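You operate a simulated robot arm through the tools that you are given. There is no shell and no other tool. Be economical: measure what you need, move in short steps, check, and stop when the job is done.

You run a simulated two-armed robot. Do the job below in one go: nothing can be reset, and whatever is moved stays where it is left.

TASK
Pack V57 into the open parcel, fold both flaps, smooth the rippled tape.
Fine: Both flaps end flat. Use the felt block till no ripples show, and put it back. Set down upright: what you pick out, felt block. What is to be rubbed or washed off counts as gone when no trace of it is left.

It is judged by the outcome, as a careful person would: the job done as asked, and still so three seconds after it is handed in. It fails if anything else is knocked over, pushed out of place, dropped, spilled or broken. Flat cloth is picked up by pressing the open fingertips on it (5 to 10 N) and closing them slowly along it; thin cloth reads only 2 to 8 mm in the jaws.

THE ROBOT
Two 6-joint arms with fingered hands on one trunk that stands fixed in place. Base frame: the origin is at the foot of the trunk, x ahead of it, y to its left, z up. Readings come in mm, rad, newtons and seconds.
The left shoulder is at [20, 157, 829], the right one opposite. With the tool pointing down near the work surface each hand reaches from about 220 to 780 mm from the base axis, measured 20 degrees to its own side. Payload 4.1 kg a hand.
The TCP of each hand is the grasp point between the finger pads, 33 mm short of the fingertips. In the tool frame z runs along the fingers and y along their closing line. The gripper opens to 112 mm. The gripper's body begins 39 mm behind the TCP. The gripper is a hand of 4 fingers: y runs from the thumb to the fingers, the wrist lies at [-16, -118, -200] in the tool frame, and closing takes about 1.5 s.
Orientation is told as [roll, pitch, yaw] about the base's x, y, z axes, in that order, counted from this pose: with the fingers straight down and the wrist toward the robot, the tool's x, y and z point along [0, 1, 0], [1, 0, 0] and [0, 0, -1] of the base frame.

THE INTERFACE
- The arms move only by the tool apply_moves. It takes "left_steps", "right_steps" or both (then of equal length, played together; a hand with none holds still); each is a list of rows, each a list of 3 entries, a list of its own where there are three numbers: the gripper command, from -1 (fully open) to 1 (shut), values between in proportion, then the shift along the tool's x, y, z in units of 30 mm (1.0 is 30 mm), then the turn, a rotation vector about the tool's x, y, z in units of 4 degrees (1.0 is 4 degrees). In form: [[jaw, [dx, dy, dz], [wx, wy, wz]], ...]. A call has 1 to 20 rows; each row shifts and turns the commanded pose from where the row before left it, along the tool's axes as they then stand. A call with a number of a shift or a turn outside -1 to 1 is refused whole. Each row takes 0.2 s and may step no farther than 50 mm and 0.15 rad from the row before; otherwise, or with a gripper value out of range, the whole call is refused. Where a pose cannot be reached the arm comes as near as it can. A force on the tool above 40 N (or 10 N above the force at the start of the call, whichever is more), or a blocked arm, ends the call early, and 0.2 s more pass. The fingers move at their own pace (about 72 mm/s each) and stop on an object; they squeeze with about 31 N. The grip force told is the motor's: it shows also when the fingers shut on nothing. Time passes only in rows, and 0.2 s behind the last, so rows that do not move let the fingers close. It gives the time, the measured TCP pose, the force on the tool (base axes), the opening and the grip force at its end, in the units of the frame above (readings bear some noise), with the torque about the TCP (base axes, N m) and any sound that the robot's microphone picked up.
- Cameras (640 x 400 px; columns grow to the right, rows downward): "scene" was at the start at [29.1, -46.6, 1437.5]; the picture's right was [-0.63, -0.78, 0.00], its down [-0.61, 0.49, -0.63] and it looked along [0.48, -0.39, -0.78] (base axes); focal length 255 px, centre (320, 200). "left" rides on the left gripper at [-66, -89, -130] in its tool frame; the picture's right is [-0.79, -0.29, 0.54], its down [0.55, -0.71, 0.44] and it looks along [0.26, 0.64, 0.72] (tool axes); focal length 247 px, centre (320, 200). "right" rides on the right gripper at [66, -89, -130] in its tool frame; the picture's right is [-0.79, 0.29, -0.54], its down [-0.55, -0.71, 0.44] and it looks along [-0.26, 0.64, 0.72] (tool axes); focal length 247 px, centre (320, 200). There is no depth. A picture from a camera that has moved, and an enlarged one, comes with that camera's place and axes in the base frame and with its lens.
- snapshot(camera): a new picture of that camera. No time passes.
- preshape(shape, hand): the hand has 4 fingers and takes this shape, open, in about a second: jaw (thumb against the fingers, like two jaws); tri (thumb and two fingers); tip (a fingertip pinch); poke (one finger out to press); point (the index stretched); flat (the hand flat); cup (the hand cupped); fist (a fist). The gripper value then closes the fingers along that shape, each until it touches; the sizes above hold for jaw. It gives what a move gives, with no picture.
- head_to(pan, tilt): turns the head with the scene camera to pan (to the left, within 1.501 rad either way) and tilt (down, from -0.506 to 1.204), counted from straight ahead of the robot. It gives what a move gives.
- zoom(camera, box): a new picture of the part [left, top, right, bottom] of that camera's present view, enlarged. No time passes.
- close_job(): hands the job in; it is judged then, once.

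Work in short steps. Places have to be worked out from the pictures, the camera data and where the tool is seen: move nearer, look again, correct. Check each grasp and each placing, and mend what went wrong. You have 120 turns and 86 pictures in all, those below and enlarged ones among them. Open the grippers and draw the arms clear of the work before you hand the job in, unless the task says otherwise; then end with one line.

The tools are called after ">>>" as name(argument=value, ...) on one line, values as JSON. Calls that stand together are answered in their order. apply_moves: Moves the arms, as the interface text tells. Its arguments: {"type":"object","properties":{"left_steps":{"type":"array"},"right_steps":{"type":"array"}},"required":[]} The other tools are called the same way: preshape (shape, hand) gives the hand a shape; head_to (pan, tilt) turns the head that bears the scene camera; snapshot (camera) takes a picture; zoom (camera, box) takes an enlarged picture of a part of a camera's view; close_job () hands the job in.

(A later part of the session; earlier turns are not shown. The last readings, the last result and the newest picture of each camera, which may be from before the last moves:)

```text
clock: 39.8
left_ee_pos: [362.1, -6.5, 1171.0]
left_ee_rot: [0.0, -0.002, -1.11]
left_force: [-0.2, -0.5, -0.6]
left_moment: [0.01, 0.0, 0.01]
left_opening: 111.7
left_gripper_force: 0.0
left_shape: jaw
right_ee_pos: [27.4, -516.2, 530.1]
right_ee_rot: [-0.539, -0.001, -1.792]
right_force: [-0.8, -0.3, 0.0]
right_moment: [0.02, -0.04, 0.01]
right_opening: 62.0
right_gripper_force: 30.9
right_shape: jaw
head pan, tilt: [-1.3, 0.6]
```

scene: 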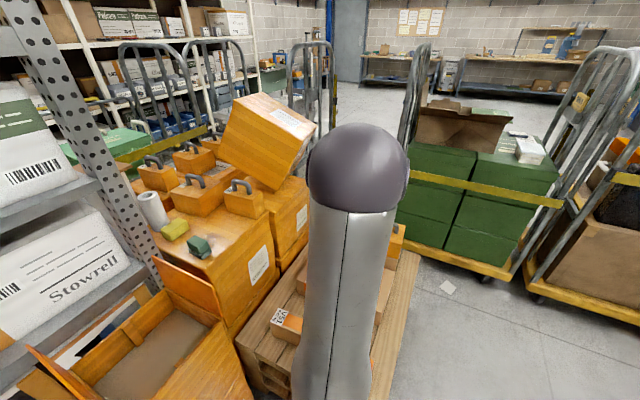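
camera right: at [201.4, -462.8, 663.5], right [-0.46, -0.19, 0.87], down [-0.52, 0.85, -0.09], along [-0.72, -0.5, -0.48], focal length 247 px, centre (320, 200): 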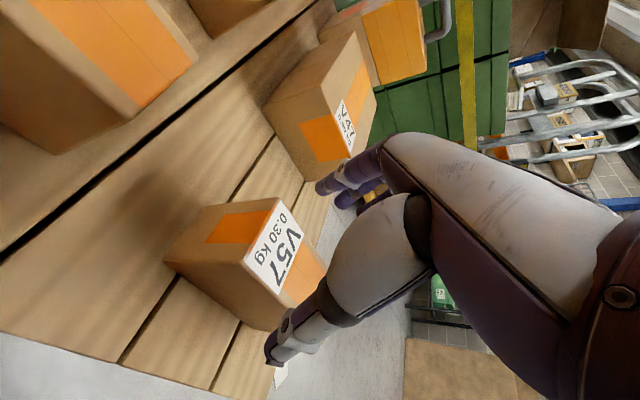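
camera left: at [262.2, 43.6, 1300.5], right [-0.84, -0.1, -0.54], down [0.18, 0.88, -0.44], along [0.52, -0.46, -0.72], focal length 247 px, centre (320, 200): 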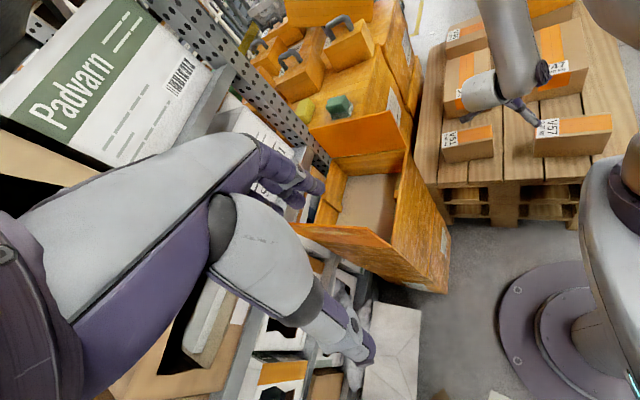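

Gripped at 62 mm. I lift along the tool axis (up and forward), clear of V51.

>>> apply_moves(right_steps=[[1, [-0.2, 0, -0.4], [0, 0, 0]], [1, [0, 0, -0.8], [0, 0, 0]], [1, [0, 0, -0.8], [0, 0, 0]], [1, [0, 0, -0.8], [0, 0, 0]], [1, [0, 0, -0.8], [0, 0, 0]], [1, [0, 0, -0.8], [0, 0, 0]]])

>>> snapshot(camera="right")

>>> snapshot(camera="left")

```text
clock: 41.2
left_ee_pos: [361.9, -7.2, 1170.3]
left_ee_rot: [0.003, -0.003, -1.11]
left_force: [-0.1, 0.3, -0.3]
left_moment: [-0.01, -0.01, -0.02]
left_opening: 111.7
left_gripper_force: 0.1
left_shape: jaw
right_ee_pos: [89.4, -530.1, 644.6]
right_ee_rot: [-0.54, -0.002, -1.795]
right_force: [-0.4, -0.1, -2.9]
right_moment: [0.01, -0.08, -0.03]
right_opening: 62.0
right_gripper_force: 31.2
right_shape: jaw
head pan, tilt: [-1.3, 0.6]
```

```text
53 pictures are left
camera right: at [230.5, -470.5, 721.7], right [-0.46, -0.19, 0.87], down [-0.52, 0.85, -0.09], along [-0.72, -0.5, -0.48], focal length 247 px, centre (320, 200)
```

right: 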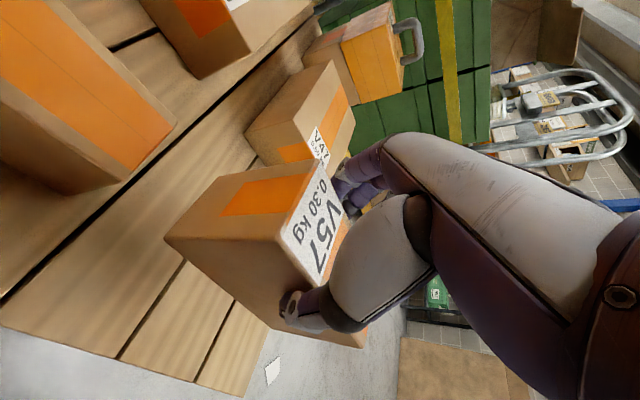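

```text
52 pictures are left
camera left: at [262.1, 43.2, 1300.6], right [-0.84, -0.1, -0.54], down [0.18, 0.88, -0.44], along [0.52, -0.46, -0.72], focal length 247 px, centre (320, 200)
```

left: 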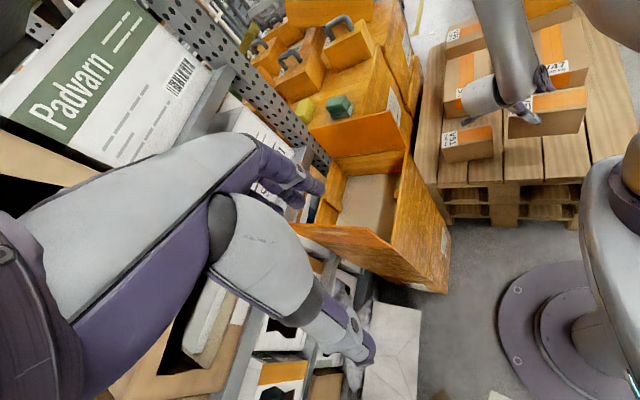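

V57 is held level. I carry it out and up in front of the pallet, keeping it level with this tilt.

>>> apply_moves(right_steps=[[1, [0.58, 0.38, -0.88], [0, 0, 0]], [1, [0.58, 0.38, -0.88], [0, 0, 0]], [1, [0.58, 0.38, -0.88], [0, 0, 0]], [1, [0.58, 0.38, -0.88], [0, 0, 0]], [1, [-0.54, -0.13, -0.842], [0, 0, 0]], [1, [-0.54, -0.13, -0.842], [0, 0, 0]], [1, [-0.54, -0.13, -0.842], [0, 0, 0]], [1, [-0.54, -0.13, -0.842], [0, 0, 0]], [1, [-0.54, -0.13, -0.842], [0, 0, 0]], [1, [-0.54, -0.13, -0.842], [0, 0, 0]]])

```text
clock: 43.4
left_ee_pos: [362.6, -6.7, 1170.0]
left_ee_rot: [-0.002, -0.002, -1.11]
left_force: [-0.4, 0.1, 0.2]
left_moment: [-0.01, 0.01, 0.01]
left_opening: 111.7
left_gripper_force: 0.0
left_shape: jaw
right_ee_pos: [189.8, -574.0, 879.0]
right_ee_rot: [-0.54, -0.002, -1.792]
right_force: [0.7, 0.3, -3.3]
right_moment: [-0.02, -0.08, -0.01]
right_opening: 61.7
right_gripper_force: 30.8
right_shape: jaw
head pan, tilt: [-1.3, 0.6]
```

Continue up to about (300,-500,1040), then yaw the held box toward -0.8.

>>> apply_moves(right_steps=[[1, [-0.024, -0.46, -0.88], [0, 0, 0]], [1, [-0.024, -0.46, -0.88], [0, 0, 0]], [1, [-0.024, -0.46, -0.88], [0, 0, 0]], [1, [-0.024, -0.46, -0.88], [0, 0, 0]], [1, [-0.024, -0.46, -0.88], [0, 0, 0]], [1, [-0.024, -0.46, -0.88], [0, 0, 0]], [1, [-0.024, -0.46, -0.88], [0, 0, 0]], [1, [0, 0, 0], [-0.561, 0, -0.934]], [1, [0, 0, 0], [-0.561, 0, -0.934]], [1, [0, 0, 0], [-0.561, 0, -0.934]], [1, [0, 0, 0], [-0.561, 0, -0.934]], [1, [0, 0, 0], [-0.561, 0, -0.934]], [1, [0, 0, 0], [-0.561, 0, -0.934]], [1, [0, 0, 0], [-0.561, 0, -0.934]], [1, [0, 0, 0], [-0.561, 0, -0.934]], [1, [0, 0, 0], [-0.561, 0, -0.934]], [1, [0, 0, 0], [-0.561, 0, -0.934]], [1, [0, 0, 0], [-0.561, 0, -0.934]], [1, [0, 0, 0], [-0.561, 0, -0.934]], [1, [0, 0, 0], [-0.561, 0, -0.934]]])

```text
clock: 47.6
left_ee_pos: [362.5, -6.5, 1171.3]
left_ee_rot: [0.002, 0.0, -1.109]
left_force: [-0.9, -0.4, -0.4]
left_moment: [0.01, -0.02, -0.01]
left_opening: 111.9
left_gripper_force: 0.0
left_shape: jaw
right_ee_pos: [299.3, -500.0, 1041.7]
right_ee_rot: [-0.542, -0.003, -0.804]
right_force: [0.3, 1.1, -3.6]
right_moment: [0.06, -0.08, 0.01]
right_opening: 62.1
right_gripper_force: 31.2
right_shape: jaw
head pan, tilt: [-1.3, 0.6]
```

Now carry V57 over the parcel while the left hand backs off to give room, then align yaw to the parcel (-0.18).

>>> apply_moves(left_steps=[[-1, [0, -1, 0], [0, 0, 0]], [-1, [0, -1, 0], [0, 0, 0]], [-1, [0, -1, 0], [0, 0, 0]], [-1, [0, 0, 0], [0, 0, 0]], [-1, [0, 0, 0], [0, 0, 0]], [-1, [0, 0, 0], [0, 0, 0]], [-1, [0, 0, 0], [0, 0, 0]], [-1, [0, 0, 0], [0, 0, 0]], [-1, [0, 0, 0], [0, 0, 0]], [-1, [0, 0, 0], [0, 0, 0]], [-1, [0, 0, 0], [0, 0, 0]], [-1, [0, 0, 0], [0, 0, 0]], [-1, [0, 0, 0], [0, 0, 0]], [-1, [0, 0, 0], [0, 0, 0]], [-1, [0, 0, 0], [0, 0, 0]], [-1, [0, 0, 0], [0, 0, 0]], [-1, [0, 0, 0], [0, 0, 0]], [-1, [0, 0, 0], [0, 0, 0]]], right_steps=[[1, [0.856, 0.037, -0.514], [0, 0, 0]], [1, [0.856, 0.037, -0.514], [0, 0, 0]], [1, [0.856, 0.037, -0.514], [0, 0, 0]], [1, [0.856, 0.037, -0.514], [0, 0, 0]], [1, [0.856, 0.037, -0.514], [0, 0, 0]], [1, [0.856, 0.037, -0.514], [0, 0, 0]], [1, [0.856, 0.037, -0.514], [0, 0, 0]], [1, [0.856, 0.037, -0.514], [0, 0, 0]], [1, [0.856, 0.037, -0.514], [0, 0, 0]], [1, [0, 0, 0], [-0.509, 0, -0.848]], [1, [0, 0, 0], [-0.509, 0, -0.848]], [1, [0, 0, 0], [-0.509, 0, -0.848]], [1, [0, 0, 0], [-0.509, 0, -0.848]], [1, [0, 0, 0], [-0.509, 0, -0.848]], [1, [0, 0, 0], [-0.509, 0, -0.848]], [1, [0, 0, 0], [-0.509, 0, -0.848]], [1, [0, 0, 0], [-0.509, 0, -0.848]], [1, [0, 0, 0], [-0.509, 0, -0.848]]])

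>>> head_to(pan=-0.684, tilt=0.895)

>>> snapshot(camera="scene")

>>> snapshot(camera="left")

>>> snapshot(camera="right")

```text
clock: 51.4
left_ee_pos: [321.0, 75.5, 1170.9]
left_ee_rot: [0.0, -0.001, -1.108]
left_force: [1.2, -0.6, -0.3]
left_moment: [-0.03, 0.0, 0.03]
left_opening: 111.6
left_gripper_force: 0.0
left_shape: jaw
right_ee_pos: [500.5, -319.5, 1040.7]
right_ee_rot: [-0.543, 0.0, -0.181]
right_force: [0.4, 0.2, -3.2]
right_moment: [0.11, -0.04, -0.06]
right_opening: 61.4
right_gripper_force: 30.5
right_shape: jaw
head pan, tilt: [-1.3, 0.6]
```

```text
clock: 52.4
left_ee_pos: [320.5, 73.6, 1170.6]
left_ee_rot: [0.001, -0.002, -1.108]
left_force: [0.2, -0.6, 0.0]
left_moment: [0.01, 0.01, 0.0]
left_opening: 111.8
left_gripper_force: 0.0
left_shape: jaw
right_ee_pos: [500.9, -320.0, 1041.4]
right_ee_rot: [-0.543, -0.001, -0.182]
right_force: [-0.5, -0.6, -2.7]
right_moment: [0.1, -0.02, 0.01]
right_opening: 61.3
right_gripper_force: 31.3
right_shape: jaw
head pan, tilt: [-0.684, 0.895]
```

```text
51 pictures are left
```

scene: 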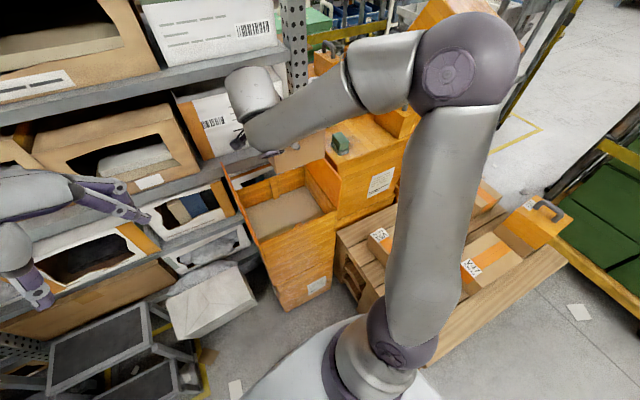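

```text
50 pictures are left
camera left: at [220.6, 125.0, 1300.7], right [-0.84, -0.1, -0.54], down [0.18, 0.88, -0.44], along [0.52, -0.46, -0.72], focal length 247 px, centre (320, 200)
```

left: 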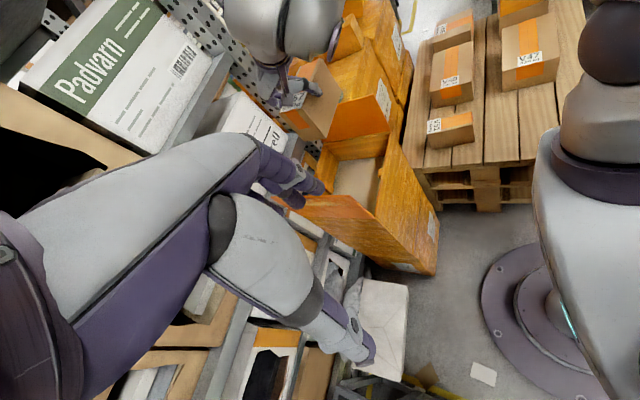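

```text
49 pictures are left
camera right: at [436.8, -183.1, 1118.3], right [0.21, -0.45, 0.87], down [-0.83, -0.56, -0.09], along [0.52, -0.7, -0.48], focal length 247 px, centre (320, 200)
```

right: 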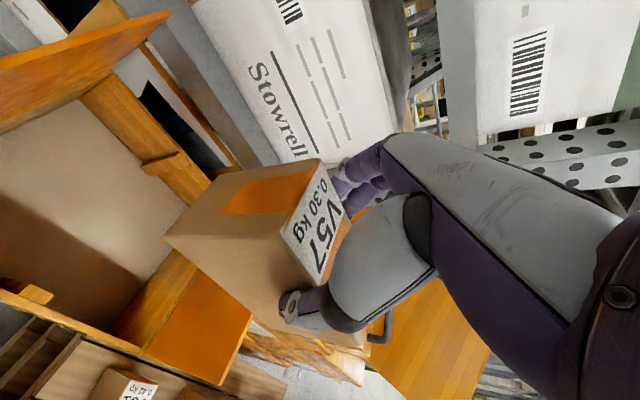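

V57 hangs level over the parcel. I lower to TCP z≈771, slightly forward to the parcel's middle.

>>> apply_moves(right_steps=[[1, [0.556, 0.096, 0.832], [0, 0, 0]], [1, [0.556, 0.096, 0.832], [0, 0, 0]], [1, [0.556, 0.096, 0.832], [0, 0, 0]], [1, [0.556, 0.096, 0.832], [0, 0, 0]], [1, [0.556, 0.096, 0.832], [0, 0, 0]], [1, [0.556, 0.096, 0.832], [0, 0, 0]], [1, [0.556, 0.096, 0.832], [0, 0, 0]]])

>>> snapshot(camera="left")

>>> snapshot(camera="right")

```text
clock: 54.0
left_ee_pos: [320.5, 74.7, 1171.2]
left_ee_rot: [0.001, -0.003, -1.108]
left_force: [-0.2, 0.1, 0.0]
left_moment: [0.0, -0.01, -0.01]
left_opening: 111.5
left_gripper_force: 0.1
left_shape: jaw
right_ee_pos: [523.3, -314.0, 830.7]
right_ee_rot: [-0.542, -0.002, -0.184]
right_force: [0.3, 1.2, -2.5]
right_moment: [0.06, -0.02, -0.05]
right_opening: 61.5
right_gripper_force: 31.0
right_shape: jaw
head pan, tilt: [-0.684, 0.895]
```

```text
48 pictures are left
camera left: at [220.3, 125.1, 1300.8], right [-0.84, -0.1, -0.54], down [0.18, 0.88, -0.44], along [0.52, -0.46, -0.72], focal length 247 px, centre (320, 200)
```

left: 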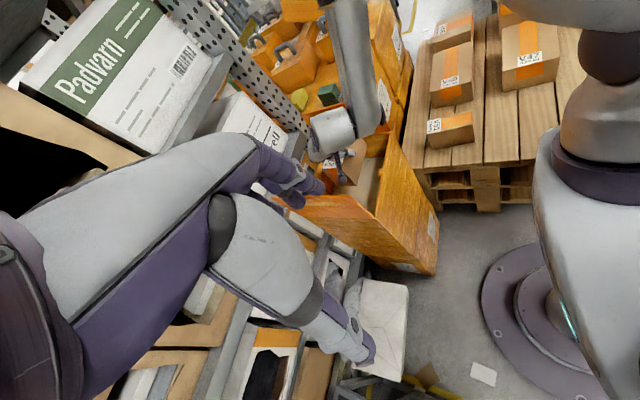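

```text
47 pictures are left
camera right: at [458.4, -176.6, 907.4], right [0.21, -0.45, 0.87], down [-0.83, -0.56, -0.09], along [0.52, -0.7, -0.48], focal length 247 px, centre (320, 200)
```

right: 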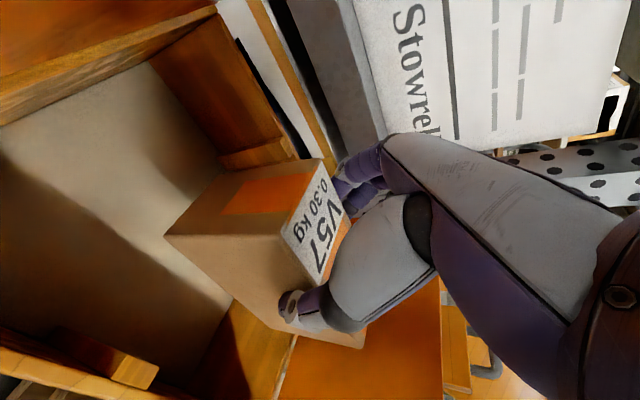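

The item's far end has roughly 35 mm to the wall; I shift 15 mm toward +y while going to z≈771, then feel for the floor in small steps.

>>> apply_moves(right_steps=[[1, [0.73, 0, 0.73], [0, 0, 0]], [1, [0.73, 0, 0.73], [0, 0, 0]], [1, [0.103, 0, 0.171], [0, 0, 0]], [1, [0.103, 0, 0.171], [0, 0, 0]], [1, [0.103, 0, 0.171], [0, 0, 0]]])

>>> snapshot(camera="right")

```text
clock: 55.2
left_ee_pos: [320.5, 75.5, 1169.7]
left_ee_rot: [-0.001, 0.0, -1.107]
left_force: [-0.5, -0.5, 0.1]
left_moment: [-0.01, 0.06, -0.02]
left_opening: 111.7
left_gripper_force: 0.0
left_shape: jaw
right_ee_pos: [526.5, -299.5, 750.3]
right_ee_rot: [-0.544, -0.001, -0.182]
right_force: [0.0, 0.8, -3.0]
right_moment: [0.08, 0.02, -0.01]
right_opening: 61.4
right_gripper_force: 30.8
right_shape: jaw
head pan, tilt: [-0.684, 0.895]
```

```text
46 pictures are left
camera right: at [461.9, -162.0, 828.6], right [0.21, -0.45, 0.87], down [-0.83, -0.56, -0.09], along [0.53, -0.7, -0.48], focal length 247 px, centre (320, 200)
```

right: 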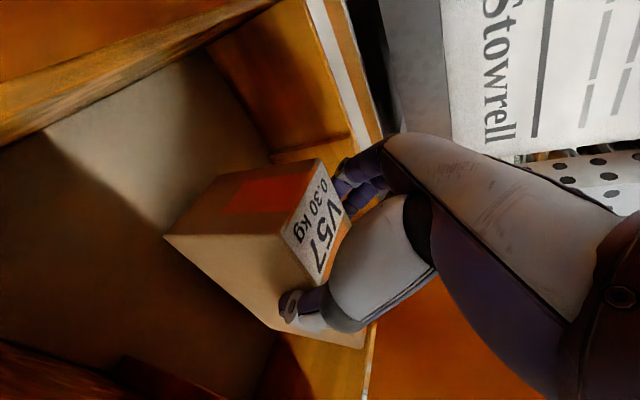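

Keep lowering in small steps to find the floor.

>>> apply_moves(right_steps=[[1, [0.103, 0, 0.171], [0, 0, 0]], [1, [0.103, 0, 0.171], [0, 0, 0]], [1, [0.103, 0, 0.171], [0, 0, 0]], [1, [0.103, 0, 0.171], [0, 0, 0]]])

```text
clock: 56.2
left_ee_pos: [320.7, 74.7, 1171.2]
left_ee_rot: [0.0, -0.004, -1.107]
left_force: [0.3, 0.2, -0.1]
left_moment: [0.02, -0.01, 0.01]
left_opening: 111.6
left_gripper_force: 0.0
left_shape: jaw
right_ee_pos: [527.4, -299.8, 729.4]
right_ee_rot: [-0.543, -0.005, -0.181]
right_force: [1.2, 2.4, 8.1]
right_moment: [-0.02, 0.28, -0.17]
right_opening: 61.7
right_gripper_force: 30.3
right_shape: jaw
head pan, tilt: [-0.684, 0.895]
```

Contact felt (force +8 N): V57 is on the floor of the parcel. Open the hand.

>>> apply_moves(right_steps=[[0.2, [0, 0, 0], [0, 0, 0]], [-0.3, [0, 0, 0], [0, 0, 0]], [-0.6, [0, 0, 0], [0, 0, 0]], [-0.8, [0, 0, 0], [0, 0, 0]], [-0.8, [0, 0, 0], [0, 0, 0]]])

>>> snapshot(camera="right")

```text
clock: 57.4
left_ee_pos: [319.8, 75.1, 1171.8]
left_ee_rot: [0.0, -0.003, -1.108]
left_force: [0.1, 0.0, 0.4]
left_moment: [-0.01, -0.03, -0.04]
left_opening: 111.6
left_gripper_force: 0.0
left_shape: jaw
right_ee_pos: [526.0, -299.9, 727.9]
right_ee_rot: [-0.543, 0.001, -0.18]
right_force: [-0.3, 0.4, -0.4]
right_moment: [0.0, -0.01, 0.0]
right_opening: 100.5
right_gripper_force: 0.1
right_shape: jaw
head pan, tilt: [-0.684, 0.895]
```

```text
45 pictures are left
camera right: at [461.8, -162.8, 805.8], right [0.21, -0.45, 0.87], down [-0.83, -0.56, -0.09], along [0.52, -0.7, -0.48], focal length 247 px, centre (320, 200)
```

right: 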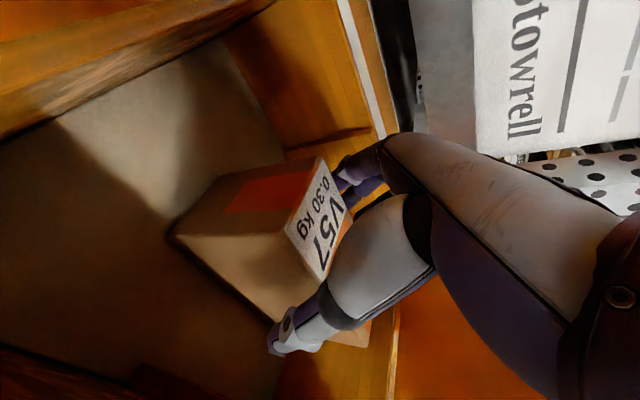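

Released; V57 stands on the floor. Retract straight up.

>>> apply_moves(right_steps=[[-0.8, [-0.257, 0, -0.43], [0, 0, 0]], [-0.8, [-0.515, 0, -0.857], [0, 0, 0]], [-0.8, [-0.515, 0, -0.857], [0, 0, 0]], [-0.8, [-0.515, 0, -0.857], [0, 0, 0]], [-0.8, [-0.515, 0, -0.857], [0, 0, 0]], [-0.8, [-0.515, 0, -0.857], [0, 0, 0]], [-0.8, [-0.515, 0, -0.857], [0, 0, 0]], [-0.8, [-0.515, 0, -0.857], [0, 0, 0]], [-0.8, [-0.515, 0, -0.857], [0, 0, 0]]])

>>> snapshot(camera="left")

>>> snapshot(camera="right")

```text
clock: 59.4
left_ee_pos: [319.7, 75.6, 1171.9]
left_ee_rot: [0.0, -0.002, -1.108]
left_force: [0.9, 0.4, -0.7]
left_moment: [0.03, 0.05, 0.02]
left_opening: 111.5
left_gripper_force: 0.0
left_shape: jaw
right_ee_pos: [523.6, -298.5, 986.0]
right_ee_rot: [-0.542, -0.002, -0.181]
right_force: [0.2, 0.1, 0.4]
right_moment: [0.02, 0.04, -0.02]
right_opening: 100.8
right_gripper_force: 0.1
right_shape: jaw
head pan, tilt: [-0.684, 0.895]
```

```text
44 pictures are left
camera left: at [220.7, 125.0, 1300.7], right [-0.84, -0.1, -0.54], down [0.18, 0.88, -0.44], along [0.52, -0.46, -0.72], focal length 247 px, centre (320, 200)
```

left: 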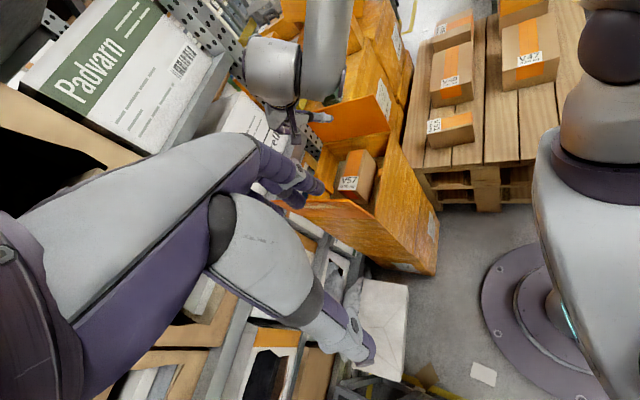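

```text
43 pictures are left
camera right: at [459.9, -161.3, 1062.6], right [0.21, -0.45, 0.87], down [-0.82, -0.56, -0.09], along [0.53, -0.7, -0.48], focal length 247 px, centre (320, 200)
```

right: 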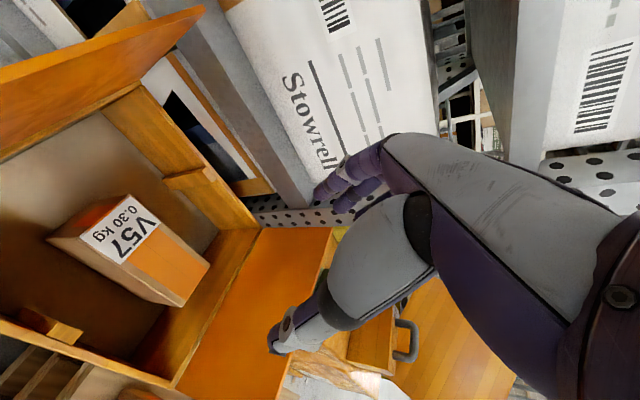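

V57 is packed upright. Next flap A (−y side): its top edge is about (388,-445,856)…(656,-491,856), leaning slightly outward, above the crate top (830). I untilt the right hand, close it, and bring it over the crate side.

>>> apply_moves(right_steps=[[-0.5, [0, 0, 0], [0, 0.97, 0]], [0, [0, 0, 0], [0, 0.97, 0]], [0.5, [0, 0, 0], [0, 0.97, 0]], [1, [0, 0, 0], [0, 0.97, 0]], [1, [0, 0, 0], [0, 0.97, 0]], [1, [0, 0, 0], [0, 0.97, 0]], [1, [0, 0, 0], [0, 0.97, 0]], [1, [0, 0, 0], [0, 0.97, 0]], [1, [0, 0, 0], [0, 0, 1]], [1, [0, 0, 0], [0, 0, 1]], [1, [0, 0, 0], [0, 0, 1]], [1, [0, 0, 0], [0, 0, 1]], [1, [0, 0, 0], [0, 0, 1]], [1, [0, 0, 0], [0, 0, 1]]])

```text
clock: 62.4
left_ee_pos: [321.7, 74.3, 1171.2]
left_ee_rot: [0.0, -0.003, -1.109]
left_force: [-0.7, 0.0, -0.6]
left_moment: [0.01, -0.02, -0.02]
left_opening: 111.5
left_gripper_force: 0.1
left_shape: jaw
right_ee_pos: [525.6, -299.2, 984.3]
right_ee_rot: [0.001, -0.001, -0.604]
right_force: [-0.2, 0.0, 1.1]
right_moment: [-0.03, 0.02, 0.01]
right_opening: 0.0
right_gripper_force: 31.0
right_shape: jaw
head pan, tilt: [-0.684, 0.895]
```

Move over to the crate side of flap A, staying high, and look.

>>> apply_moves(right_steps=[[1, [-0.957, 0.628, 0], [0, 0, 0]], [1, [-0.957, 0.628, 0], [0, 0, 0]], [1, [-0.957, 0.628, 0], [0, 0, 0]], [1, [-0.957, 0.628, 0], [0, 0, 0]], [1, [-0.957, 0.628, 0], [0, 0, 0]], [1, [-0.957, 0.628, 0], [0, 0, 0]]])

>>> snapshot(camera="left")

>>> snapshot(camera="right")

```text
clock: 63.8
left_ee_pos: [319.3, 76.2, 1170.3]
left_ee_rot: [0.0, -0.002, -1.107]
left_force: [-1.1, 0.5, 0.9]
left_moment: [-0.01, 0.03, 0.03]
left_opening: 111.6
left_gripper_force: 0.1
left_shape: jaw
right_ee_pos: [521.0, -504.2, 985.1]
right_ee_rot: [0.0, -0.002, -0.6]
right_force: [0.2, 0.7, 0.0]
right_moment: [0.01, 0.01, 0.03]
right_opening: 0.0
right_gripper_force: 30.2
right_shape: jaw
head pan, tilt: [-0.684, 0.895]
```

```text
42 pictures are left
camera left: at [220.5, 125.3, 1300.7], right [-0.84, -0.1, -0.54], down [0.18, 0.88, -0.44], along [0.52, -0.46, -0.72], focal length 247 px, centre (320, 200)
```

left: 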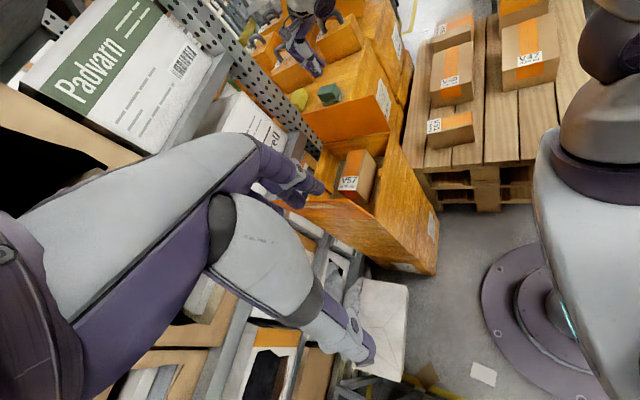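

```text
41 pictures are left
camera right: at [485.2, -400.5, 1114.9], right [-0.21, -0.81, 0.54], down [-0.9, -0.05, -0.44], along [0.38, -0.58, -0.72], focal length 247 px, centre (320, 200)
```

right: 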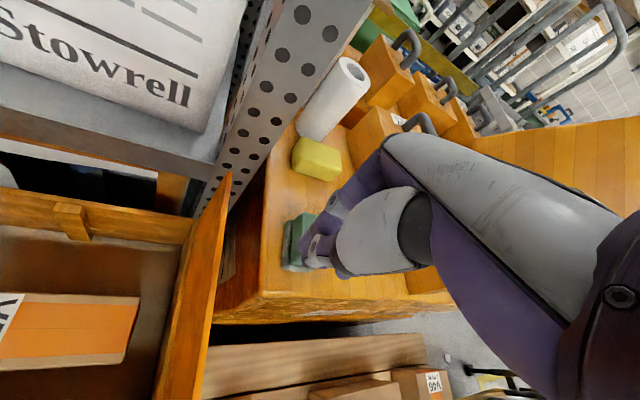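

The crate's top-left corner is near (505,-501), so there is a gap outside the flap. I lower the closed fingers outside flap A and push it inward, descending gently.

>>> apply_moves(right_steps=[[1, [-0.07, -0.16, 0.875], [0, 0, 0]], [1, [-0.07, -0.16, 0.875], [0, 0, 0]], [1, [-0.07, -0.16, 0.875], [0, 0, 0]], [1, [-0.07, -0.16, 0.875], [0, 0, 0]], [1, [0.605, -0.28, 0.1], [0, 0, 0]], [1, [0.605, -0.28, 0.2], [0, 0, 0]], [1, [0.605, -0.28, 0.2], [0, 0, 0]]])

>>> snapshot(camera="right")

```text
clock: 65.4
left_ee_pos: [320.3, 74.8, 1171.8]
left_ee_rot: [0.001, -0.001, -1.109]
left_force: [-0.1, 0.1, 0.6]
left_moment: [0.0, -0.02, 0.0]
left_opening: 111.9
left_gripper_force: 0.0
left_shape: jaw
right_ee_pos: [511.4, -443.4, 863.2]
right_ee_rot: [0.001, -0.002, -0.6]
right_force: [0.4, -2.0, 0.6]
right_moment: [0.0, 0.0, -0.01]
right_opening: 0.2
right_gripper_force: 30.5
right_shape: jaw
head pan, tilt: [-0.684, 0.895]
```

```text
40 pictures are left
camera right: at [476.2, -338.7, 994.2], right [-0.21, -0.81, 0.54], down [-0.9, -0.05, -0.44], along [0.38, -0.58, -0.72], focal length 247 px, centre (320, 200)
```

right: 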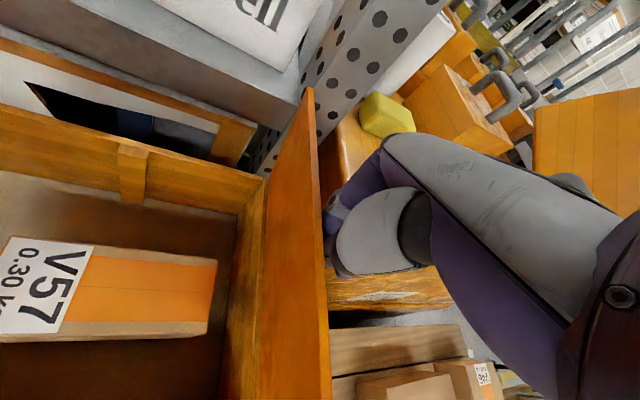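

Contact made (−2 N) and the flap is moving. Keep pushing inward and down.

>>> apply_moves(right_steps=[[1, [0.605, -0.28, 0.2], [0, 0, 0]], [1, [0.605, -0.28, 0.3], [0, 0, 0]], [1, [0.605, -0.28, 0.4], [0, 0, 0]], [1, [0.605, -0.28, 0.5], [0, 0, 0]], [1, [0.605, -0.28, 0.6], [0, 0, 0]]])

>>> snapshot(camera="left")

>>> snapshot(camera="right")

```text
clock: 66.6
left_ee_pos: [319.3, 74.6, 1170.9]
left_ee_rot: [0.002, -0.001, -1.109]
left_force: [-0.7, -0.6, -0.2]
left_moment: [0.02, -0.01, -0.01]
left_opening: 111.7
left_gripper_force: 0.0
left_shape: jaw
right_ee_pos: [528.5, -345.4, 806.0]
right_ee_rot: [0.0, -0.001, -0.603]
right_force: [-0.8, 0.7, -0.6]
right_moment: [0.01, -0.04, 0.03]
right_opening: 0.0
right_gripper_force: 30.9
right_shape: jaw
head pan, tilt: [-0.684, 0.895]
```

```text
39 pictures are left
camera left: at [220.3, 124.9, 1300.8], right [-0.84, -0.1, -0.54], down [0.18, 0.88, -0.44], along [0.52, -0.46, -0.72], focal length 247 px, centre (320, 200)
```

left: 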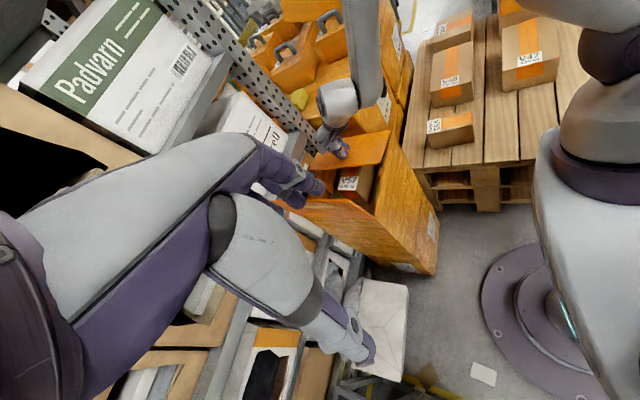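

```text
38 pictures are left
camera right: at [492.1, -240.9, 934.8], right [-0.21, -0.81, 0.54], down [-0.9, -0.05, -0.44], along [0.39, -0.58, -0.72], focal length 247 px, centre (320, 200)
```

right: 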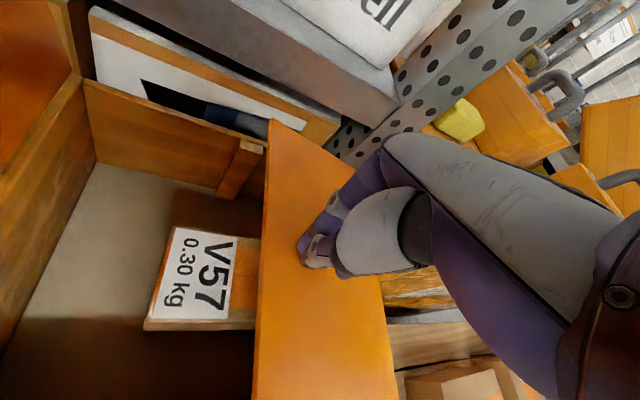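

Flap A is well past vertical. Press it down toward flat with small steps.

>>> apply_moves(right_steps=[[1, [0.1, -0.05, 0.33], [0, 0, 0]], [1, [0.1, -0.05, 0.33], [0, 0, 0]], [1, [0.05, 0, 0.2], [0, 0, 0]]])

>>> snapshot(camera="right")

```text
clock: 67.4
left_ee_pos: [320.8, 75.2, 1170.2]
left_ee_rot: [0.002, -0.001, -1.109]
left_force: [-0.7, -0.5, 0.6]
left_moment: [0.01, 0.02, -0.01]
left_opening: 111.5
left_gripper_force: 0.1
left_shape: jaw
right_ee_pos: [528.2, -336.6, 780.9]
right_ee_rot: [0.001, -0.005, -0.601]
right_force: [-2.3, -2.7, 11.0]
right_moment: [-0.16, 0.08, 0.01]
right_opening: 0.0
right_gripper_force: 31.0
right_shape: jaw
head pan, tilt: [-0.684, 0.895]
```

```text
37 pictures are left
camera right: at [493.8, -232.3, 910.3], right [-0.22, -0.81, 0.54], down [-0.9, -0.05, -0.44], along [0.39, -0.58, -0.72], focal length 247 px, centre (320, 200)
```

right: 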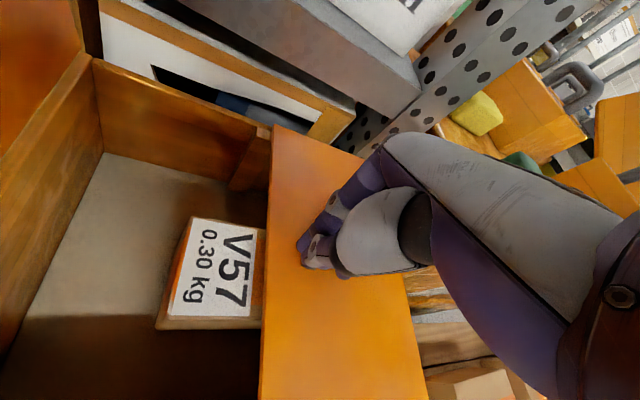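

11 N resistance with fingertips at z≈748, about rim height: it looks flat. I raise the hand and check that it stays.

>>> apply_moves(right_steps=[[1, [0, 0, -0.5], [0, 0, 0]], [1, [0, 0, -1], [0, 0, 0]], [1, [0, 0, -1], [0, 0, 0]], [1, [0, 0, -1], [0, 0, 0]], [1, [0, 0, -1], [0, 0, 0]], [1, [0, 0, -1], [0, 0, 0]]])

>>> snapshot(camera="right")

>>> zoom(camera="left", box=[260, 60, 460, 280])

```text
clock: 68.8
left_ee_pos: [319.5, 74.2, 1169.8]
left_ee_rot: [0.002, -0.001, -1.109]
left_force: [-0.9, -0.8, 0.5]
left_moment: [0.01, 0.02, 0.02]
left_opening: 111.7
left_gripper_force: 0.0
left_shape: jaw
right_ee_pos: [530.2, -338.8, 942.0]
right_ee_rot: [0.0, 0.0, -0.601]
right_force: [0.5, 0.6, 0.3]
right_moment: [0.02, 0.04, 0.04]
right_opening: 0.0
right_gripper_force: 30.9
right_shape: jaw
head pan, tilt: [-0.684, 0.895]
```

```text
36 pictures are left
camera right: at [494.6, -233.9, 1072.6], right [-0.21, -0.82, 0.54], down [-0.9, -0.05, -0.44], along [0.38, -0.58, -0.72], focal length 247 px, centre (320, 200)
```

right: 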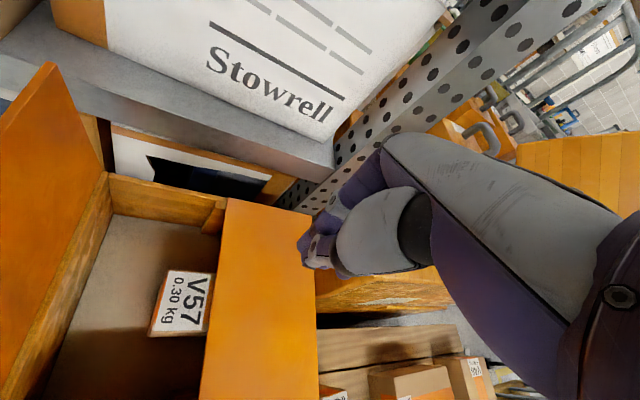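

```text
1.82 times, centred on (360, 170) of left
camera zoom: at [220.7, 125.0, 1300.7], right [-0.84, -0.1, -0.54], down [0.18, 0.88, -0.44], along [0.52, -0.46, -0.72], focal length 449 px, centre (247, 254)
```

zoom: 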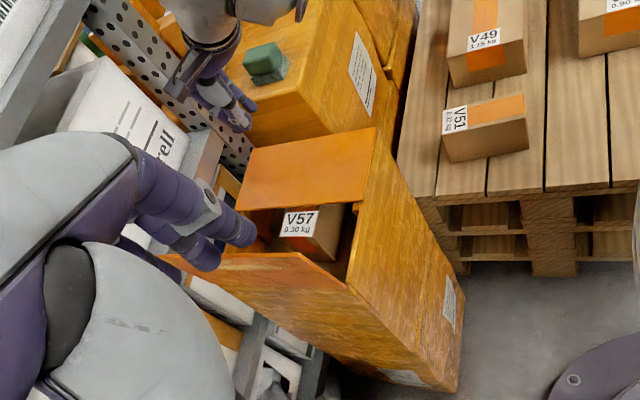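

Flap A stays flat. Flap B (+y side) stands with its top near (690,-173)…(447,-118), z≈865. I bring the right hand high over to its outer side.

>>> apply_moves(right_steps=[[1, [0, 0, -0.9], [0, 0, 0]], [1, [0, 0, -0.5], [0, 0, 0]], [1, [0.857, -0.511, 0], [0, 0, 0]], [1, [0.857, -0.511, 0], [0, 0, 0]], [1, [0.857, -0.511, 0], [0, 0, 0]], [1, [0.857, -0.511, 0], [0, 0, 0]], [1, [0.857, -0.511, 0], [0, 0, 0]], [1, [0.857, -0.511, 0], [0, 0, 0]], [1, [0.857, -0.511, 0], [0, 0, 0]], [1, [0.857, -0.511, 0], [0, 0, 0]]])

>>> snapshot(camera="scene")

>>> snapshot(camera="left")

```text
clock: 71.0
left_ee_pos: [319.8, 75.0, 1170.7]
left_ee_rot: [0.003, -0.002, -1.109]
left_force: [0.0, -0.4, -0.6]
left_moment: [0.03, 0.05, -0.01]
left_opening: 111.7
left_gripper_force: 0.0
left_shape: jaw
right_ee_pos: [542.3, -97.4, 984.5]
right_ee_rot: [-0.001, -0.001, -0.603]
right_force: [-0.2, -0.8, 0.4]
right_moment: [0.07, 0.02, -0.05]
right_opening: 0.3
right_gripper_force: 31.8
right_shape: jaw
head pan, tilt: [-0.684, 0.895]
```

```text
34 pictures are left
```

scene: 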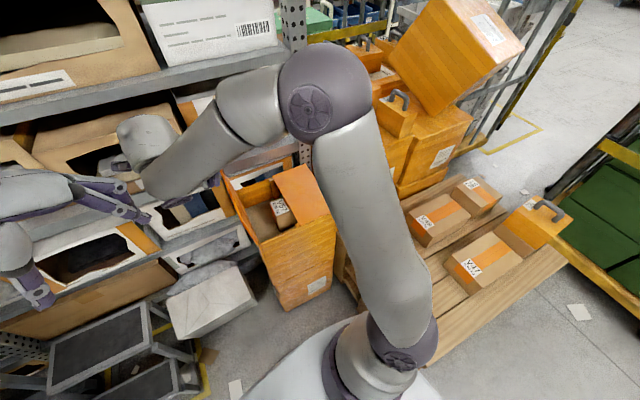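

```text
33 pictures are left
camera left: at [220.5, 124.7, 1300.8], right [-0.84, -0.1, -0.54], down [0.18, 0.88, -0.44], along [0.52, -0.46, -0.72], focal length 247 px, centre (320, 200)
```

left: 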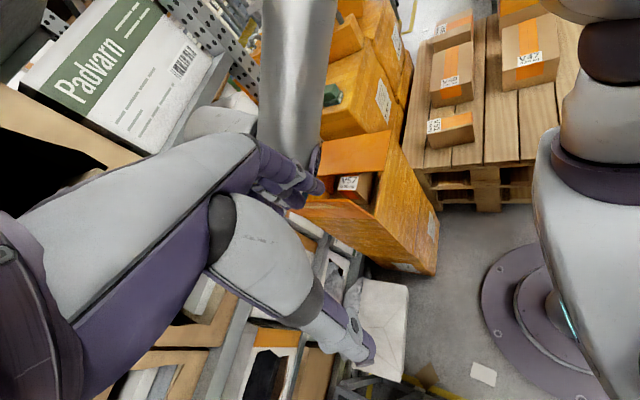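

The hand is outside flap B. I look through the right camera before lowering.

>>> snapshot(camera="right")

```text
32 pictures are left
camera right: at [507.7, 6.3, 1114.5], right [-0.21, -0.82, 0.54], down [-0.9, -0.05, -0.44], along [0.39, -0.58, -0.72], focal length 247 px, centre (320, 200)
```

right: 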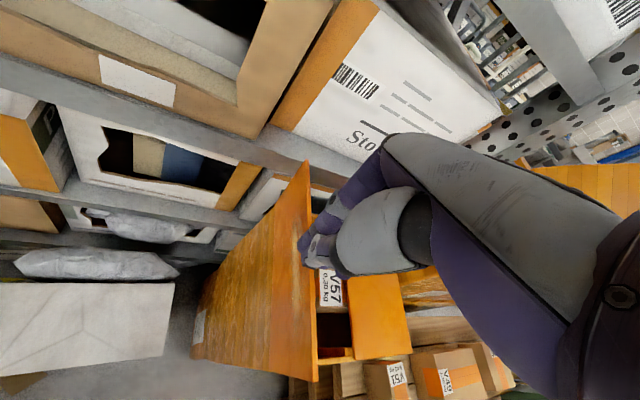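

Fingertips are ~55 mm outside the flap's edge. Lower and push inward along its normal.

>>> apply_moves(right_steps=[[1, [0.12, 0.17, 0.875], [0, 0, 0]], [1, [0.12, 0.17, 0.875], [0, 0, 0]], [1, [0.12, 0.17, 0.875], [0, 0, 0]], [1, [0.12, 0.17, 0.875], [0, 0, 0]], [1, [-0.62, 0.247, 0], [0, 0, 0]], [1, [-0.62, 0.247, 0], [0, 0, 0]], [1, [-0.62, 0.247, 0.1], [0, 0, 0]], [1, [-0.62, 0.247, 0.2], [0, 0, 0]]])

>>> snapshot(camera="right")

```text
clock: 72.8
left_ee_pos: [319.7, 74.5, 1169.7]
left_ee_rot: [0.0, -0.001, -1.107]
left_force: [-0.2, 0.6, 0.0]
left_moment: [0.0, 0.01, 0.01]
left_opening: 111.7
left_gripper_force: 0.0
left_shape: jaw
right_ee_pos: [553.1, -174.7, 868.9]
right_ee_rot: [0.0, -0.001, -0.599]
right_force: [0.0, 0.2, -0.3]
right_moment: [-0.02, 0.03, 0.0]
right_opening: 0.0
right_gripper_force: 30.8
right_shape: jaw
head pan, tilt: [-0.684, 0.895]
```

```text
31 pictures are left
camera right: at [517.4, -71.0, 1000.6], right [-0.21, -0.81, 0.54], down [-0.9, -0.05, -0.44], along [0.38, -0.58, -0.72], focal length 247 px, centre (320, 200)
```

right: 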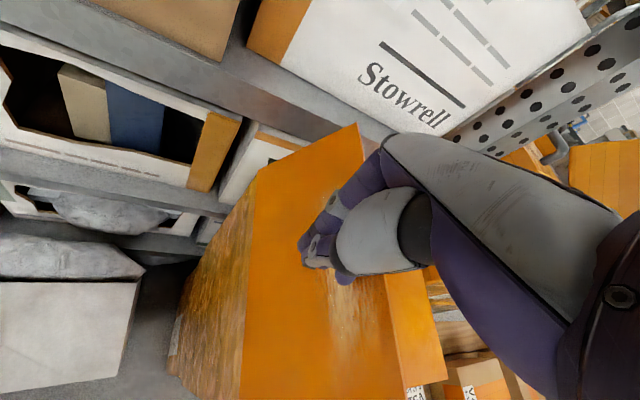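

Flap B is tilting inward, and rippled tape shows near its free edge. Continue pushing.

>>> apply_moves(right_steps=[[1, [-0.62, 0.247, 0.2], [0, 0, 0]], [1, [-0.62, 0.247, 0.3], [0, 0, 0]], [1, [-0.62, 0.247, 0.4], [0, 0, 0]], [1, [-0.62, 0.247, 0.5], [0, 0, 0]], [1, [-0.5, 0.2, 0.6], [0, 0, 0]]])

>>> snapshot(camera="right")

```text
clock: 74.0
left_ee_pos: [319.6, 75.7, 1170.4]
left_ee_rot: [0.001, -0.001, -1.108]
left_force: [-0.6, 0.8, 0.1]
left_moment: [-0.04, 0.02, -0.01]
left_opening: 111.9
left_gripper_force: 0.0
left_shape: jaw
right_ee_pos: [530.8, -269.7, 812.4]
right_ee_rot: [0.001, 0.0, -0.602]
right_force: [0.1, -0.2, 0.4]
right_moment: [0.0, 0.0, 0.01]
right_opening: 0.1
right_gripper_force: 30.7
right_shape: jaw
head pan, tilt: [-0.684, 0.895]
```

```text
30 pictures are left
camera right: at [494.7, -165.2, 941.7], right [-0.21, -0.81, 0.54], down [-0.9, -0.05, -0.44], along [0.38, -0.58, -0.72], focal length 247 px, centre (320, 200)
```

right: 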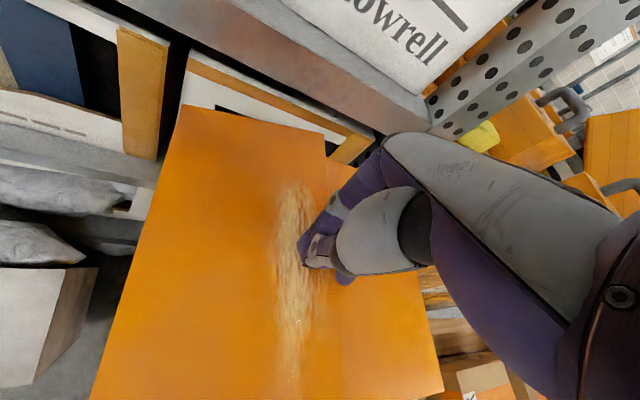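

Flap B is nearly down with the rippled tape beside the seam. Press it flat.

>>> apply_moves(right_steps=[[1, [-0.1, 0.05, 0.4], [0, 0, 0]], [1, [0, 0, 0.35], [0, 0, 0]], [1, [0, 0, 0.2], [0, 0, 0]], [1, [0, 0, 0.1], [0, 0, 0]]])

```text
clock: 75.0
left_ee_pos: [320.7, 75.8, 1169.7]
left_ee_rot: [0.001, -0.003, -1.107]
left_force: [-0.4, -1.2, 0.3]
left_moment: [-0.02, -0.01, 0.02]
left_opening: 111.5
left_gripper_force: 0.2
left_shape: jaw
right_ee_pos: [530.4, -273.1, 781.6]
right_ee_rot: [0.0, -0.003, -0.603]
right_force: [-1.1, -0.4, 7.8]
right_moment: [-0.04, 0.01, 0.01]
right_opening: 0.1
right_gripper_force: 31.1
right_shape: jaw
head pan, tilt: [-0.684, 0.895]
```

Firm contact at tip z≈749, flat. Raise and view the top.

>>> apply_moves(right_steps=[[1, [0, 0, -0.5], [0, 0, 0]], [1, [0, 0, -1], [0, 0, 0]], [1, [0, 0, -1], [0, 0, 0]], [1, [0, 0, -1], [0, 0, 0]], [0.5, [0, 0, -1], [0, 0, 0]], [0, [0, 0, -1], [0, 0, 0]], [-0.5, [0, 0, -1], [0, 0, 0]], [-1, [0, 0, -0.5], [0, 0, 0]]])

>>> snapshot(camera="right")

>>> zoom(camera="left", box=[260, 60, 460, 280])

```text
clock: 76.8
left_ee_pos: [320.4, 74.5, 1171.3]
left_ee_rot: [-0.001, -0.003, -1.11]
left_force: [-0.3, -0.8, -0.8]
left_moment: [0.0, 0.08, -0.01]
left_opening: 111.9
left_gripper_force: 0.0
left_shape: jaw
right_ee_pos: [531.6, -272.4, 988.3]
right_ee_rot: [0.0, 0.001, -0.603]
right_force: [1.5, 0.1, -0.6]
right_moment: [-0.02, 0.01, -0.01]
right_opening: 101.3
right_gripper_force: 0.1
right_shape: jaw
head pan, tilt: [-0.684, 0.895]
```

```text
29 pictures are left
camera right: at [495.2, -168.2, 1118.8], right [-0.21, -0.81, 0.54], down [-0.9, -0.05, -0.44], along [0.38, -0.58, -0.72], focal length 247 px, centre (320, 200)
```

right: 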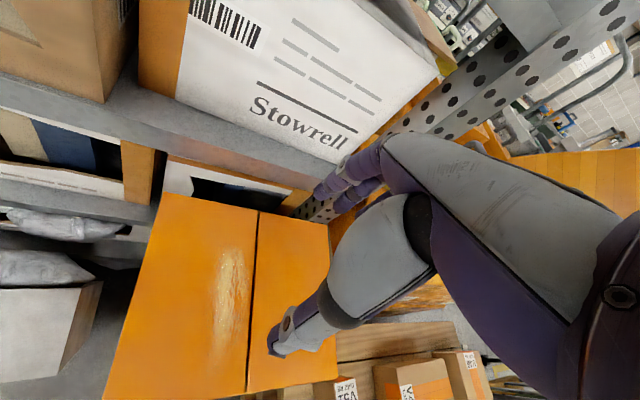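

```text
1.82 times, centred on (360, 170) of left
camera zoom: at [220.6, 125.0, 1300.7], right [-0.84, -0.1, -0.54], down [0.18, 0.88, -0.44], along [0.52, -0.46, -0.72], focal length 449 px, centre (247, 254)
```

zoom: 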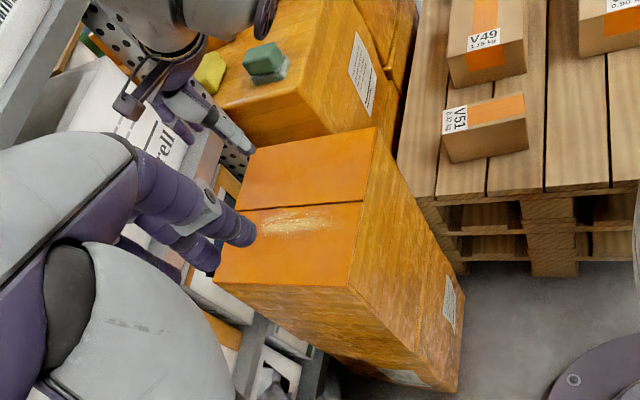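

Both flaps lie flat; the ripple patch is at about (535,-275), ~125 mm along the seam. Now the felt block (green with grey felt base): move to view it.

>>> apply_moves(right_steps=[[-1, [-0.965, 0.245, -0.4], [0, 0, 0]], [-1, [-0.965, 0.245, -0.4], [0, 0, 0]], [-1, [-0.965, 0.245, -0.4], [0, 0, 0]], [-1, [-0.965, 0.245, -0.4], [0, 0, 0]], [-1, [-0.965, 0.245, -0.4], [0, 0, 0]], [-1, [-0.965, 0.245, -0.4], [0, 0, 0]]])

>>> zoom(camera="right", box=[200, 120, 400, 320])

```text
clock: 78.2
left_ee_pos: [320.4, 74.1, 1171.4]
left_ee_rot: [0.0, -0.002, -1.108]
left_force: [0.1, 0.7, 0.4]
left_moment: [-0.03, 0.0, 0.01]
left_opening: 111.7
left_gripper_force: 0.1
left_shape: jaw
right_ee_pos: [468.0, -440.0, 1062.6]
right_ee_rot: [0.0, 0.0, -0.601]
right_force: [0.8, -0.2, 0.5]
right_moment: [-0.03, 0.04, -0.02]
right_opening: 111.7
right_gripper_force: 0.1
right_shape: jaw
head pan, tilt: [-0.684, 0.895]
```

```text
2.00 times, centred on (300, 220) of right
camera zoom: at [433.3, -335.7, 1192.8], right [-0.21, -0.81, 0.54], down [-0.9, -0.05, -0.44], along [0.39, -0.58, -0.72], focal length 494 px, centre (360, 160)
```

zoom: 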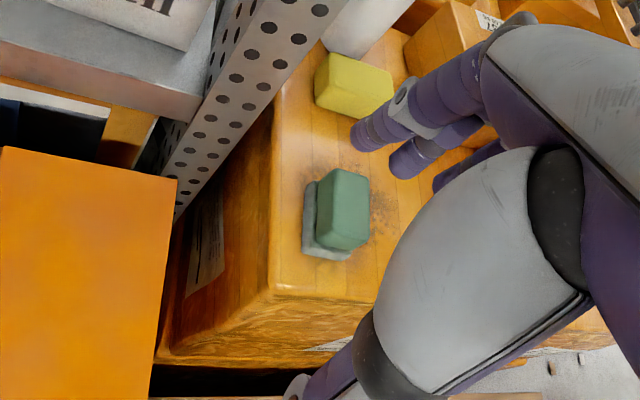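

The block's base is about (568,-582), z≈822, long side ~70 mm along yaw ≈ -0.26, top ≈855. I align and hover above it.

>>> apply_moves(right_steps=[[-1, [0, 0, 0], [0, 0, -0.97]], [-1, [0, 0, 0], [0, 0, -0.97]], [-1, [0, 0, 0], [0, 0, -0.97]], [-1, [0, 0, 0], [0, 0, -0.97]], [-1, [0, 0, 0], [0, 0, -0.97]], [-1, [-0.617, 0.741, 0.678], [0, 0, 0]], [-1, [-0.617, 0.741, 0.678], [0, 0, 0]], [-1, [-0.617, 0.741, 0.678], [0, 0, 0]], [-1, [-0.617, 0.741, 0.678], [0, 0, 0]], [-1, [-0.617, 0.741, 0.678], [0, 0, 0]], [-1, [-0.617, 0.741, 0.678], [0, 0, 0]]])

>>> snapshot(camera="right")

>>> zoom(camera="left", box=[260, 20, 440, 160])

```text
clock: 80.6
left_ee_pos: [320.2, 75.7, 1171.1]
left_ee_rot: [0.0, -0.002, -1.109]
left_force: [-0.7, 0.8, -0.1]
left_moment: [-0.02, -0.03, -0.01]
left_opening: 111.9
left_gripper_force: 0.1
left_shape: jaw
right_ee_pos: [568.3, -582.0, 942.7]
right_ee_rot: [0.0, -0.001, -0.261]
right_force: [-0.7, 0.0, 1.3]
right_moment: [-0.03, 0.0, 0.0]
right_opening: 111.9
right_gripper_force: 0.1
right_shape: jaw
head pan, tilt: [-0.684, 0.895]
```

```text
26 pictures are left
camera right: at [501.1, -496.0, 1072.8], right [0.07, -0.84, 0.54], down [-0.83, -0.35, -0.44], along [0.56, -0.42, -0.72], focal length 247 px, centre (320, 200)
```

right: 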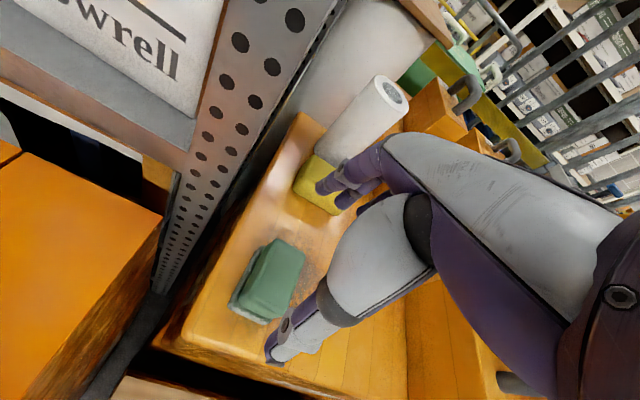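

```text
2.86 times, centred on (350, 90) of left
camera zoom: at [220.2, 125.4, 1300.8], right [-0.84, -0.1, -0.54], down [0.18, 0.88, -0.44], along [0.52, -0.46, -0.72], focal length 706 px, centre (234, 514)
```

zoom: 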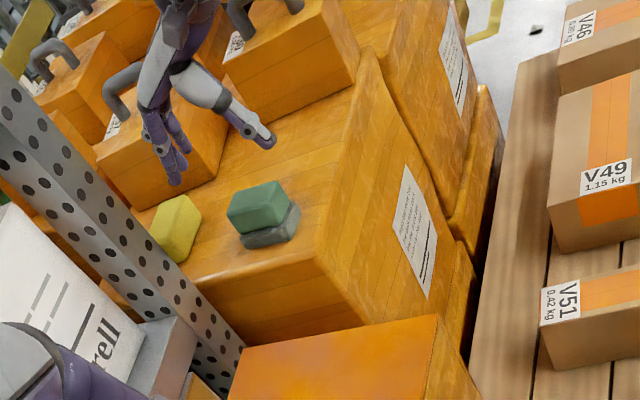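

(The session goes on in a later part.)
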